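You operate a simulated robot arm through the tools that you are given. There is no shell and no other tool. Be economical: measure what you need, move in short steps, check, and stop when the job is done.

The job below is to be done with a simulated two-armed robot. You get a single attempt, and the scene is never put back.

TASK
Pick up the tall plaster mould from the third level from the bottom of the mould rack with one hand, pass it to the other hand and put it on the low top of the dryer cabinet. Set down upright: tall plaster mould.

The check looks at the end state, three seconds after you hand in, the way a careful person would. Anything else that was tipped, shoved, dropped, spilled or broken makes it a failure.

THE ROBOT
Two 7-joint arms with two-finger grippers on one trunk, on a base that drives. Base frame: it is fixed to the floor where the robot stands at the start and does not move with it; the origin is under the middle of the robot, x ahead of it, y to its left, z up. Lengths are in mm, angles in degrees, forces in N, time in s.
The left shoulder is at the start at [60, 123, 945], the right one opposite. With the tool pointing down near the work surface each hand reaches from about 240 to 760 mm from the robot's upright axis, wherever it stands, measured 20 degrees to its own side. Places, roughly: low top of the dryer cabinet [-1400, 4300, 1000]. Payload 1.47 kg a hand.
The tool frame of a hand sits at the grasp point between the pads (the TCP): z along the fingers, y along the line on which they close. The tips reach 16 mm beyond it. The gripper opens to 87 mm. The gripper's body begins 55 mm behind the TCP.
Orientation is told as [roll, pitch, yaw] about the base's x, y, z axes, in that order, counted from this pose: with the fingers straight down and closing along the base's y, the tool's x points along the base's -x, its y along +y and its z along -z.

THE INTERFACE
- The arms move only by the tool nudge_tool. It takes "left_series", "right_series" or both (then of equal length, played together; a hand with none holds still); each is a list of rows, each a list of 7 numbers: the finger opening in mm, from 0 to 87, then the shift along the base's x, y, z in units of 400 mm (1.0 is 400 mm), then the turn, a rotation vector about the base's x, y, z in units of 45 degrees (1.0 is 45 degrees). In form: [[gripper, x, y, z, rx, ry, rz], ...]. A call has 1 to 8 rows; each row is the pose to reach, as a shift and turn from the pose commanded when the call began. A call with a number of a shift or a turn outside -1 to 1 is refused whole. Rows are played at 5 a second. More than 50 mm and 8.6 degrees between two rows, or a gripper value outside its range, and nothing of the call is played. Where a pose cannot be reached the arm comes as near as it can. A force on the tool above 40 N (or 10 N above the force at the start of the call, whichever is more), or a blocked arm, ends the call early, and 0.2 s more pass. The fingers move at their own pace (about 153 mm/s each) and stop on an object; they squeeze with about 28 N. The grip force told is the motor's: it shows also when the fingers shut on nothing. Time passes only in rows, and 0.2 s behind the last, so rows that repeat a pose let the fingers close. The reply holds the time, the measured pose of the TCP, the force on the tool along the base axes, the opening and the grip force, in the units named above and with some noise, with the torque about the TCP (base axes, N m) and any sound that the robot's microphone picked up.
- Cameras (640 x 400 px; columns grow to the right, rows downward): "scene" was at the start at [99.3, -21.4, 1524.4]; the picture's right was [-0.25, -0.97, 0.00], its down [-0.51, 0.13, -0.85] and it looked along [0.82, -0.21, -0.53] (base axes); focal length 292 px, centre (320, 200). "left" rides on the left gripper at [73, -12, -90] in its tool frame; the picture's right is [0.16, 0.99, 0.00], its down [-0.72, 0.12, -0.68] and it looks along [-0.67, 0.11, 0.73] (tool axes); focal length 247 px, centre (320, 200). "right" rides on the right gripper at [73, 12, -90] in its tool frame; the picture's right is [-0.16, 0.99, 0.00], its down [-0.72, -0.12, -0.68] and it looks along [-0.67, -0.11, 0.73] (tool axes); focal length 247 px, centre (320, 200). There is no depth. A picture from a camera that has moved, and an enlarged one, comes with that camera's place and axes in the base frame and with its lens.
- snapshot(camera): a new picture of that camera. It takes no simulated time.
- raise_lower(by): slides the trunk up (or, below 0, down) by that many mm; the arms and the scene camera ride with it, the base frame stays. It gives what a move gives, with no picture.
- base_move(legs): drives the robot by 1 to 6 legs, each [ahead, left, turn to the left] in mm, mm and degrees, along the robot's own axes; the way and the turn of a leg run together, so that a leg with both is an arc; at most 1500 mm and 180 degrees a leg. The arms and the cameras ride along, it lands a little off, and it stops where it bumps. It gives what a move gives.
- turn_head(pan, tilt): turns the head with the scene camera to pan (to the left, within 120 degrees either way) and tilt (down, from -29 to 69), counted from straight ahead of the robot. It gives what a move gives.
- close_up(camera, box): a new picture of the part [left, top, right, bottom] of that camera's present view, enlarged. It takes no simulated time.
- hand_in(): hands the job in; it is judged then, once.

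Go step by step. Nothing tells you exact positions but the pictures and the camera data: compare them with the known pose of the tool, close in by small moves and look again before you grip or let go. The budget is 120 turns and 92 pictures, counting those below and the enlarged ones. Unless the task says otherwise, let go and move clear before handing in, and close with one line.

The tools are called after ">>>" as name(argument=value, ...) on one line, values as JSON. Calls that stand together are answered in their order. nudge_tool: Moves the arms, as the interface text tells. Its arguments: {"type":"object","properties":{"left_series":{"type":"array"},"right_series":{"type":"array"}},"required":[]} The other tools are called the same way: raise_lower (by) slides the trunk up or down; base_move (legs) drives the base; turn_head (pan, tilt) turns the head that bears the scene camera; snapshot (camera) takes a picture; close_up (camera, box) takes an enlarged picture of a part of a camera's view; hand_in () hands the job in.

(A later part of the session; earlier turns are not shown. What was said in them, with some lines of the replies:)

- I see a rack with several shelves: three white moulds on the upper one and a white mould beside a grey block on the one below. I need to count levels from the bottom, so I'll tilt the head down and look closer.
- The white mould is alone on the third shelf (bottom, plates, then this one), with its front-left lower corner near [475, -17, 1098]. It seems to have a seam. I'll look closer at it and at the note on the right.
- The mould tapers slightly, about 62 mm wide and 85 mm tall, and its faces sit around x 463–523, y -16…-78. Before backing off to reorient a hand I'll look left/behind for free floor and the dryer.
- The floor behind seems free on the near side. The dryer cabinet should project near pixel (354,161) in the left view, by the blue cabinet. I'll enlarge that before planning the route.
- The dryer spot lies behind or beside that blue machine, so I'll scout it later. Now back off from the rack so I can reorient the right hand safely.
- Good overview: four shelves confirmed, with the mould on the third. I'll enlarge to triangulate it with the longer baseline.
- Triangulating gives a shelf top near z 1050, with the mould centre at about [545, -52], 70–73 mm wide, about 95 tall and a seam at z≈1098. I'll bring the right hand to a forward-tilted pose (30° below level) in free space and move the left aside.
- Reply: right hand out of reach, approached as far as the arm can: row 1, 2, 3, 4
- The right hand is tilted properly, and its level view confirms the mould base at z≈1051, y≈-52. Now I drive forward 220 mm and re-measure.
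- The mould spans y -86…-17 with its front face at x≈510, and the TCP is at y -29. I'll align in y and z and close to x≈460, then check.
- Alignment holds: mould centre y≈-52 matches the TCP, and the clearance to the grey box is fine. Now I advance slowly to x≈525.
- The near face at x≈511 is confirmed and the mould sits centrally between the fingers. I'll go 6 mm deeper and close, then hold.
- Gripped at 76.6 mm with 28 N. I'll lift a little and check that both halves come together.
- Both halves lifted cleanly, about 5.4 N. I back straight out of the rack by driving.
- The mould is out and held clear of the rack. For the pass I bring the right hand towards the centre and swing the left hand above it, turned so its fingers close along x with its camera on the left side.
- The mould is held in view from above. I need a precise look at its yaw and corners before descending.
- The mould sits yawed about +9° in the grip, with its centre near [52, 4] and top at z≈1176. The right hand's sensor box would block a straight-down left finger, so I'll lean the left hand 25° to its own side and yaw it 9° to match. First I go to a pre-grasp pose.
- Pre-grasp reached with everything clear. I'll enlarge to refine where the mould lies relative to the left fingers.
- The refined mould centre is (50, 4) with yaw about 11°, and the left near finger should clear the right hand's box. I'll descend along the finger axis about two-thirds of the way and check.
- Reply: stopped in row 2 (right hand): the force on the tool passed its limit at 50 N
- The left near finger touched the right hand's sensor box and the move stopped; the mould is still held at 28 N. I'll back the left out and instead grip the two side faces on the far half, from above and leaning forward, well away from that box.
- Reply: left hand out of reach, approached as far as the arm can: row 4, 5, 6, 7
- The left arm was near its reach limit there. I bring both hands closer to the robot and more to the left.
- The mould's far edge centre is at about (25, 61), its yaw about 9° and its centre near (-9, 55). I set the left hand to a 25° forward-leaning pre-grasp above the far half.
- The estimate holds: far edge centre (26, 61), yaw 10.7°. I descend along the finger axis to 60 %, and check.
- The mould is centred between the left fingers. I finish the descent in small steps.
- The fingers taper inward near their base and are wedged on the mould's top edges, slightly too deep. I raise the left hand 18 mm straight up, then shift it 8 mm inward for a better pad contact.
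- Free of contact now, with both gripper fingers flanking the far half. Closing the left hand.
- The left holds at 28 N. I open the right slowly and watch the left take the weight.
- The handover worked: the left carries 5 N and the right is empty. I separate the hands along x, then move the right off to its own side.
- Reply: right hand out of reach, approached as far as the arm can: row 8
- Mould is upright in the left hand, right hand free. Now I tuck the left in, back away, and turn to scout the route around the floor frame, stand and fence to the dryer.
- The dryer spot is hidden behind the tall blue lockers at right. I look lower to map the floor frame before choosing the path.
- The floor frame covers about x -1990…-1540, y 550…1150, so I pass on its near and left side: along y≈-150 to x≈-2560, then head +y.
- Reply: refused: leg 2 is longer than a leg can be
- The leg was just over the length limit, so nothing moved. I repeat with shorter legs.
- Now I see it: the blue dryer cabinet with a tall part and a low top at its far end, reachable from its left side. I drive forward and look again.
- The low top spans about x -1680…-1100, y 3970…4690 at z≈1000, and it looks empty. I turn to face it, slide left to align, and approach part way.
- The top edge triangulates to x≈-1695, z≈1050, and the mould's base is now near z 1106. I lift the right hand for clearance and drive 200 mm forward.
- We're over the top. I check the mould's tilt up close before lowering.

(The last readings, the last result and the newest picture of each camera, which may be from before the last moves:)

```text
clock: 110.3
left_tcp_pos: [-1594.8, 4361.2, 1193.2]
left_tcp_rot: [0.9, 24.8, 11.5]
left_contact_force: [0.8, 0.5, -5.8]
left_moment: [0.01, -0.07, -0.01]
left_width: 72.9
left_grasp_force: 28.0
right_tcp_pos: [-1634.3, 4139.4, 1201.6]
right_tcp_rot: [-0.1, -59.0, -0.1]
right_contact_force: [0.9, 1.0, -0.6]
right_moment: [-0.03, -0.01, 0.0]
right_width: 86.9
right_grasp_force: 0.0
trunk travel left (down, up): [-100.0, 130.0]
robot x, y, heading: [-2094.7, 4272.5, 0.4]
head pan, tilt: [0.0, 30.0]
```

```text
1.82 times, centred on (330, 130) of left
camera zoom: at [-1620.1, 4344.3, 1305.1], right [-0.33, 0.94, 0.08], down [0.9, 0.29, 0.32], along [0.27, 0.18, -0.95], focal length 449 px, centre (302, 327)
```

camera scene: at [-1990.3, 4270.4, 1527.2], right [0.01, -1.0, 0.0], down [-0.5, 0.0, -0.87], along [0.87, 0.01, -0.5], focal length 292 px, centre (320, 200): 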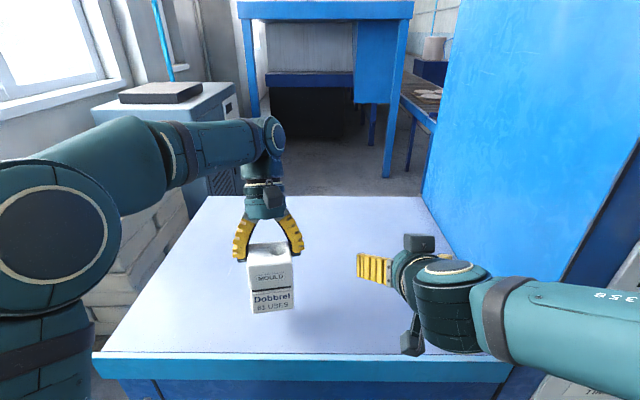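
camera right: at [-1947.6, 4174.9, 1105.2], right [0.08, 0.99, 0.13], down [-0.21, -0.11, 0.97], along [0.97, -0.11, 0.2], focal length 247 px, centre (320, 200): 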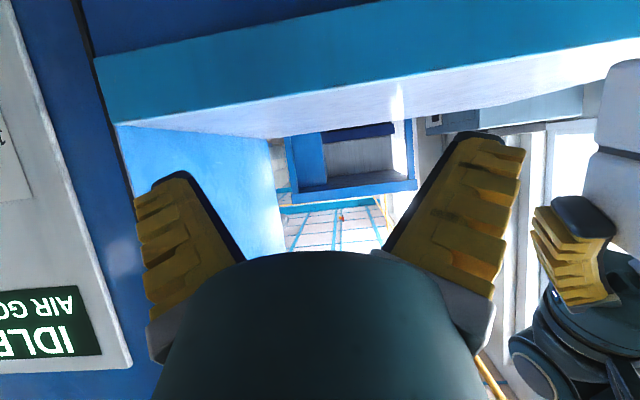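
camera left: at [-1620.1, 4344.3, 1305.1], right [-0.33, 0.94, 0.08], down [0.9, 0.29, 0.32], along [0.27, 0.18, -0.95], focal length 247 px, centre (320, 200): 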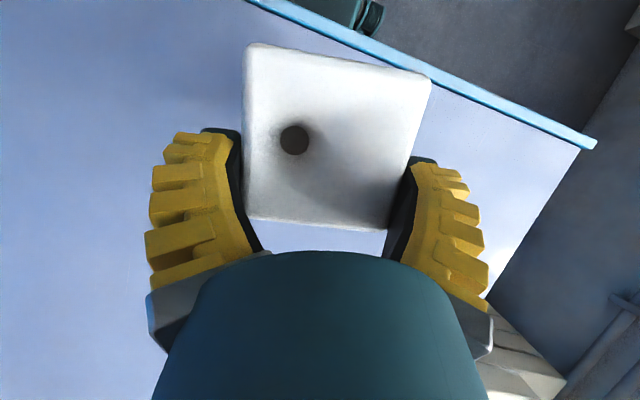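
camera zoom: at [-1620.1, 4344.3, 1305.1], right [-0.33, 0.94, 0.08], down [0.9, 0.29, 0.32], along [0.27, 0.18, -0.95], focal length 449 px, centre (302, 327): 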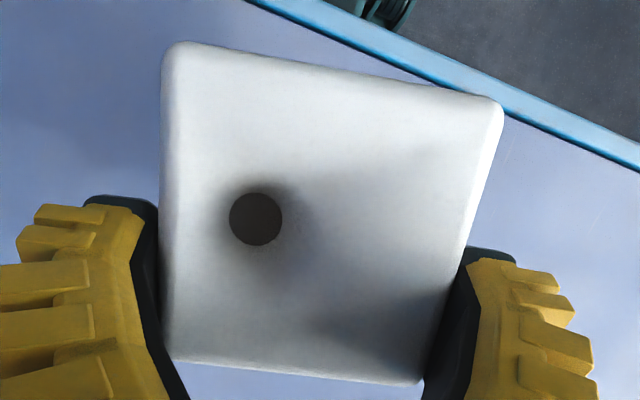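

It's close to upright: the roll is about 1.5° and the pitch small. I move 60 mm further in and lower 45 mm, then judge the gap.

>>> nudge_tool(left_series=[[45, 0.05, 0, 0, 0, 0, 0], [45, 0.1, 0, 0, 0, 0, 0], [45, 0.15, 0, 0, 0, 0, 0], [45, 0.15, 0, -0.04, 0, 0, 0], [45, 0.15, 0, -0.08, 0, 0, 0], [45, 0.15, 0, -0.1125, 0, 0, 0], [45, 0.15, 0, -0.1125, 0, 0, 0]])

>>> close_up(camera="scene", box=[210, 180, 350, 320])

>>> snapshot(camera="right")

```text
clock: 111.9
left_tcp_pos: [-1535.5, 4363.1, 1149.3]
left_tcp_rot: [1.0, 24.8, 11.5]
left_contact_force: [0.7, 0.5, -5.4]
left_moment: [0.04, -0.13, 0.01]
left_width: 72.7
left_grasp_force: 28.0
right_tcp_pos: [-1635.9, 4140.5, 1201.8]
right_tcp_rot: [-0.1, -59.0, -0.1]
right_contact_force: [0.3, -0.2, -0.4]
right_moment: [-0.03, 0.02, -0.04]
right_width: 87.0
right_grasp_force: 0.0
trunk travel left (down, up): [-100.0, 130.0]
robot x, y, heading: [-2091.5, 4267.2, 0.6]
head pan, tilt: [0.0, 30.0]
```

```text
2.86 times, centred on (280, 250) of scene
camera zoom: at [-1991.6, 4270.4, 1527.3], right [0.01, -1.0, 0.0], down [-0.5, 0.0, -0.87], along [0.87, 0.01, -0.5], focal length 835 px, centre (434, 57)
```

zoom: 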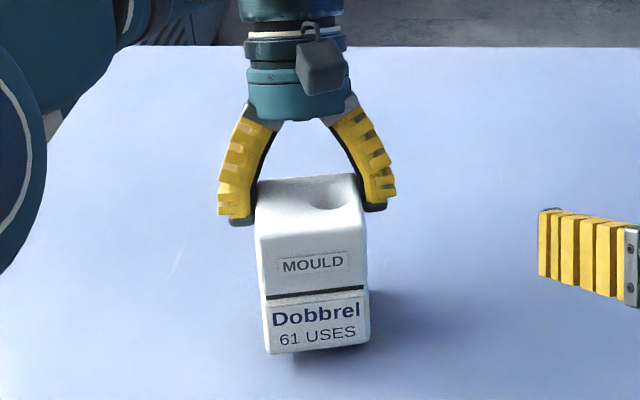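

```text
26 pictures are left
camera right: at [-1749.4, 4152.4, 1184.4], right [0.08, 0.99, 0.13], down [-0.21, -0.11, 0.97], along [0.97, -0.11, 0.2], focal length 247 px, centre (320, 200)
```

right: 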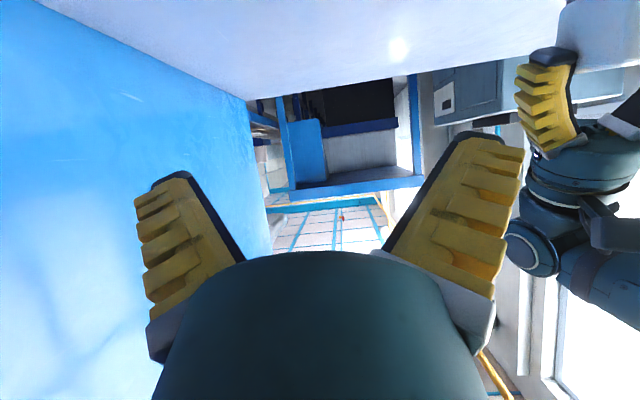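

A small gap remains. I lower in small steps and watch the vertical force.

>>> nudge_tool(left_series=[[45, 0, 0, -0.0125, 0, 0, 0], [45, 0, 0, -0.025, 0, 0, 0], [45, 0, 0, -0.025, 0, 0, 0]])

>>> close_up(camera="scene", box=[210, 180, 350, 320])

```text
clock: 112.7
left_tcp_pos: [-1537.2, 4363.5, 1141.1]
left_tcp_rot: [0.8, 24.5, 11.5]
left_contact_force: [-0.2, 8.1, 29.9]
left_moment: [0.2, -0.41, -0.04]
left_width: 74.6
left_grasp_force: 28.2
right_tcp_pos: [-1638.1, 4140.5, 1202.9]
right_tcp_rot: [-0.2, -59.2, 0.0]
right_contact_force: [-0.9, 0.0, -0.6]
right_moment: [0.0, 0.02, -0.02]
right_width: 87.0
right_grasp_force: 0.1
trunk travel left (down, up): [-100.0, 130.0]
robot x, y, heading: [-2093.4, 4268.2, 0.9]
head pan, tilt: [0.0, 30.0]
```

```text
2.86 times, centred on (280, 250) of scene
camera zoom: at [-1994.6, 4271.3, 1527.8], right [0.01, -1.0, 0.0], down [-0.5, -0.01, -0.87], along [0.87, 0.01, -0.5], focal length 835 px, centre (434, 57)
```

zoom: 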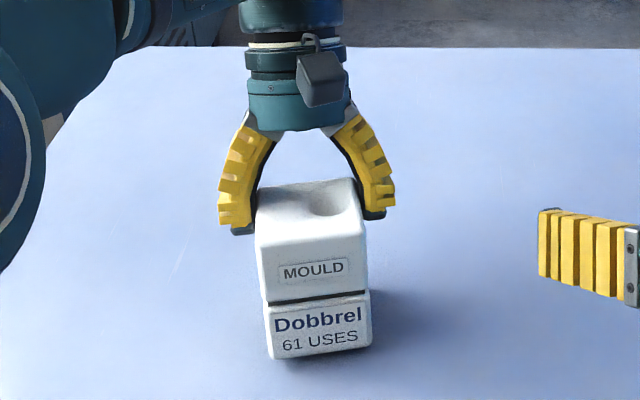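

It has touched down with about 30 N of push. I ease back up a few mm so it barely rests, then read again.

>>> nudge_tool(left_series=[[45, 0, 0, 0.005, 0, 0, 0], [45, 0, 0, 0.01, 0, 0, 0], [45, 0, 0, 0.01, 0, 0, 0]])

>>> close_up(camera="scene", box=[230, 220, 320, 310])

```text
clock: 113.5
left_tcp_pos: [-1536.5, 4360.9, 1141.8]
left_tcp_rot: [0.9, 24.7, 11.5]
left_contact_force: [-1.9, 2.4, 2.2]
left_moment: [-0.06, 0.0, -0.06]
left_width: 73.9
left_grasp_force: 28.1
right_tcp_pos: [-1636.2, 4140.1, 1201.3]
right_tcp_rot: [-0.1, -59.0, -0.2]
right_contact_force: [0.0, 0.1, -0.2]
right_moment: [-0.01, -0.05, 0.02]
right_width: 86.9
right_grasp_force: 0.1
trunk travel left (down, up): [-100.0, 130.0]
robot x, y, heading: [-2090.7, 4267.4, 0.3]
head pan, tilt: [0.0, 30.0]
```

```text
4.44 times, centred on (275, 265) of scene
camera zoom: at [-1992.5, 4270.7, 1527.2], right [0.01, -1.0, 0.0], down [-0.5, 0.0, -0.87], along [0.87, 0.01, -0.5], focal length 1299 px, centre (520, -89)
```

zoom: 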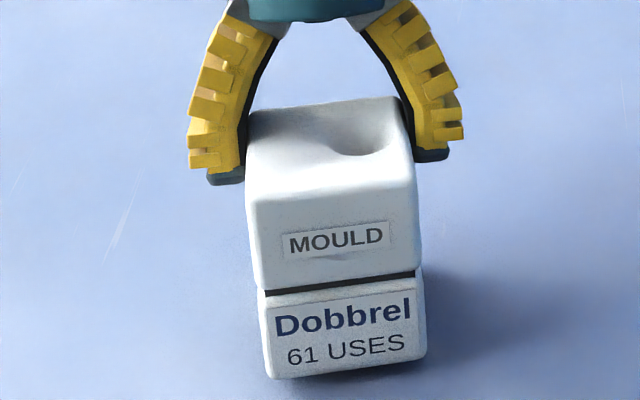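

Residual force is now small, so it's supported by the top. I open gradually.

>>> nudge_tool(left_series=[[74, 0, 0, 0, 0, 0, 0], [77, 0, 0, 0, 0, 0, 0], [80, 0, 0, 0, 0, 0, 0], [84, 0, 0, 0, 0, 0, 0], [87, 0, 0, 0, 0, 0, 0], [87, 0, 0, 0, 0, 0, 0]])

>>> snapshot(camera="left")

>>> close_up(camera="scene", box=[230, 220, 320, 310])

```text
clock: 114.9
left_tcp_pos: [-1535.9, 4361.9, 1143.5]
left_tcp_rot: [0.9, 24.7, 11.6]
left_contact_force: [0.0, -0.1, -0.2]
left_moment: [0.01, 0.03, -0.01]
left_width: 87.0
left_grasp_force: 0.0
right_tcp_pos: [-1635.3, 4140.3, 1200.9]
right_tcp_rot: [-0.1, -59.0, -0.2]
right_contact_force: [0.2, 0.2, -0.3]
right_moment: [0.04, -0.01, 0.03]
right_width: 87.1
right_grasp_force: 0.1
trunk travel left (down, up): [-100.0, 130.0]
robot x, y, heading: [-2094.6, 4267.2, 0.4]
head pan, tilt: [0.0, 30.0]
```

```text
23 pictures are left
camera left: at [-1561.5, 4343.8, 1254.3], right [-0.33, 0.94, 0.08], down [0.9, 0.29, 0.32], along [0.27, 0.18, -0.94], focal length 247 px, centre (320, 200)
```

left: 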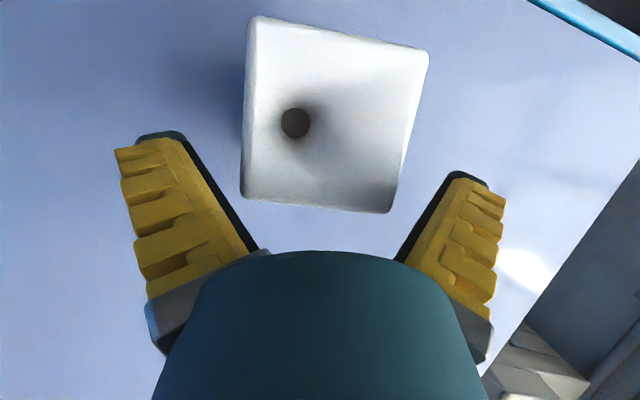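

```text
4.44 times, centred on (275, 265) of scene
camera zoom: at [-1991.9, 4270.3, 1527.3], right [0.01, -1.0, 0.0], down [-0.5, 0.0, -0.87], along [0.87, 0.01, -0.5], focal length 1299 px, centre (520, -89)
```

zoom: 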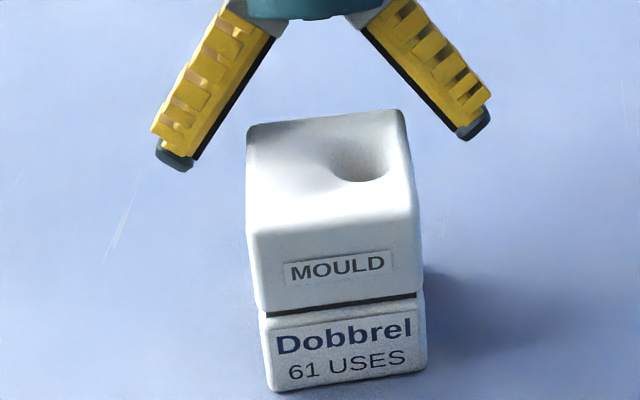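

It settled upright and free. I withdraw the left hand along its finger axis and upward.

>>> nudge_tool(left_series=[[87, 0.021, 0.004, 0.0455, 0, 0, 0], [87, 0.042, 0.008, 0.091, 0, 0, 0], [87, 0.083, 0.016, 0.182, 0, 0, 0], [87, 0.083, 0.016, 0.28, 0, 0, 0], [87, 0.083, 0.016, 0.38, 0, 0, 0]])

>>> base_move(legs=[[-350, 0, 0]])

>>> snapshot(camera="scene")

```text
clock: 116.1
left_tcp_pos: [-1530.8, 4385.9, 1238.4]
left_tcp_rot: [1.0, 24.9, 11.6]
left_contact_force: [1.2, -0.6, -0.9]
left_moment: [0.0, 0.1, -0.02]
left_width: 86.9
left_grasp_force: 0.0
left hand out of reach, approached as far as the arm can: row 3, 4, 5
right_tcp_pos: [-1633.0, 4140.2, 1200.5]
right_tcp_rot: [-0.1, -58.9, -0.1]
right_contact_force: [-0.2, 0.1, 0.0]
right_moment: [0.01, 0.03, 0.01]
right_width: 86.9
right_grasp_force: 0.0
trunk travel left (down, up): [-100.0, 130.0]
robot x, y, heading: [-2092.6, 4270.7, 0.4]
head pan, tilt: [0.0, 30.0]
```

```text
clock: 118.3
left_tcp_pos: [-1877.7, 4382.1, 1241.0]
left_tcp_rot: [0.9, 24.6, 11.3]
left_contact_force: [0.1, 0.0, -0.1]
left_moment: [-0.02, -0.01, -0.02]
left_width: 87.1
left_grasp_force: 0.1
right_tcp_pos: [-1979.4, 4136.6, 1201.4]
right_tcp_rot: [-0.1, -59.1, -0.2]
right_contact_force: [-0.2, 0.0, 0.9]
right_moment: [0.04, 0.0, -0.01]
right_width: 86.9
right_grasp_force: 0.0
trunk travel left (down, up): [-100.0, 130.0]
robot x, y, heading: [-2438.5, 4265.1, 0.1]
head pan, tilt: [0.0, 30.0]
```

```text
21 pictures are left
camera scene: at [-2335.8, 4267.4, 1527.3], right [0.01, -1.0, 0.0], down [-0.5, 0.0, -0.87], along [0.87, 0.01, -0.5], focal length 292 px, centre (320, 200)
```

scene: 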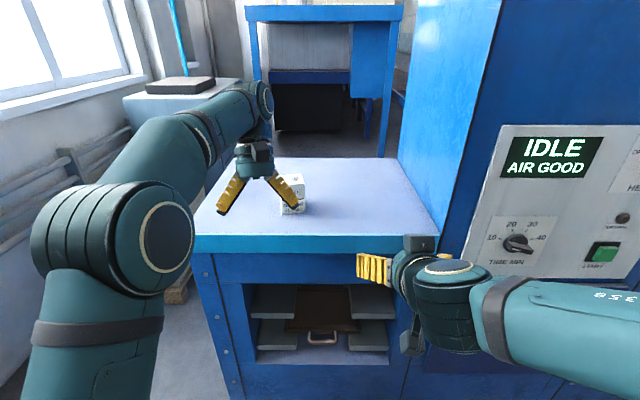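

I've backed off and the mould stands on the low top. One last enlarged check.

>>> close_up(camera="scene", box=[240, 150, 360, 240])

```text
4.44 times, centred on (300, 195) of scene
camera zoom: at [-2335.8, 4267.4, 1527.3], right [0.01, -1.0, 0.0], down [-0.5, 0.0, -0.87], along [0.87, 0.01, -0.5], focal length 1299 px, centre (409, 222)
```

zoom: 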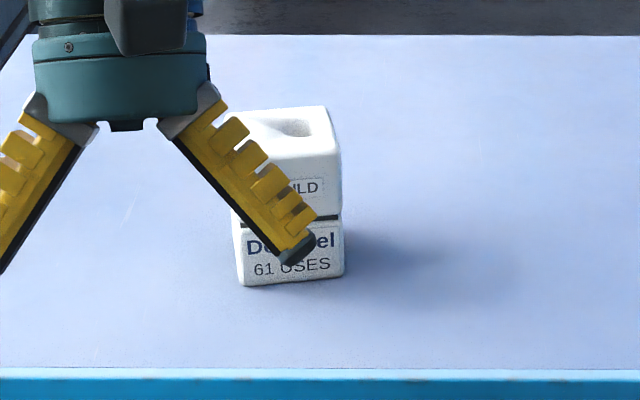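

The mould stands upright on the low top, and both hands are clear. Handing in.

>>> hand_in()

```text
The job is handed in.
```

The tall plaster mould came off the third rack level in the right hand, was passed to the left, and now stands upright on the low top of the dryer cabinet. During the first pass attempt the left finger bumped the right hand; the mould stayed gripped, and I saw nothing else disturbed.
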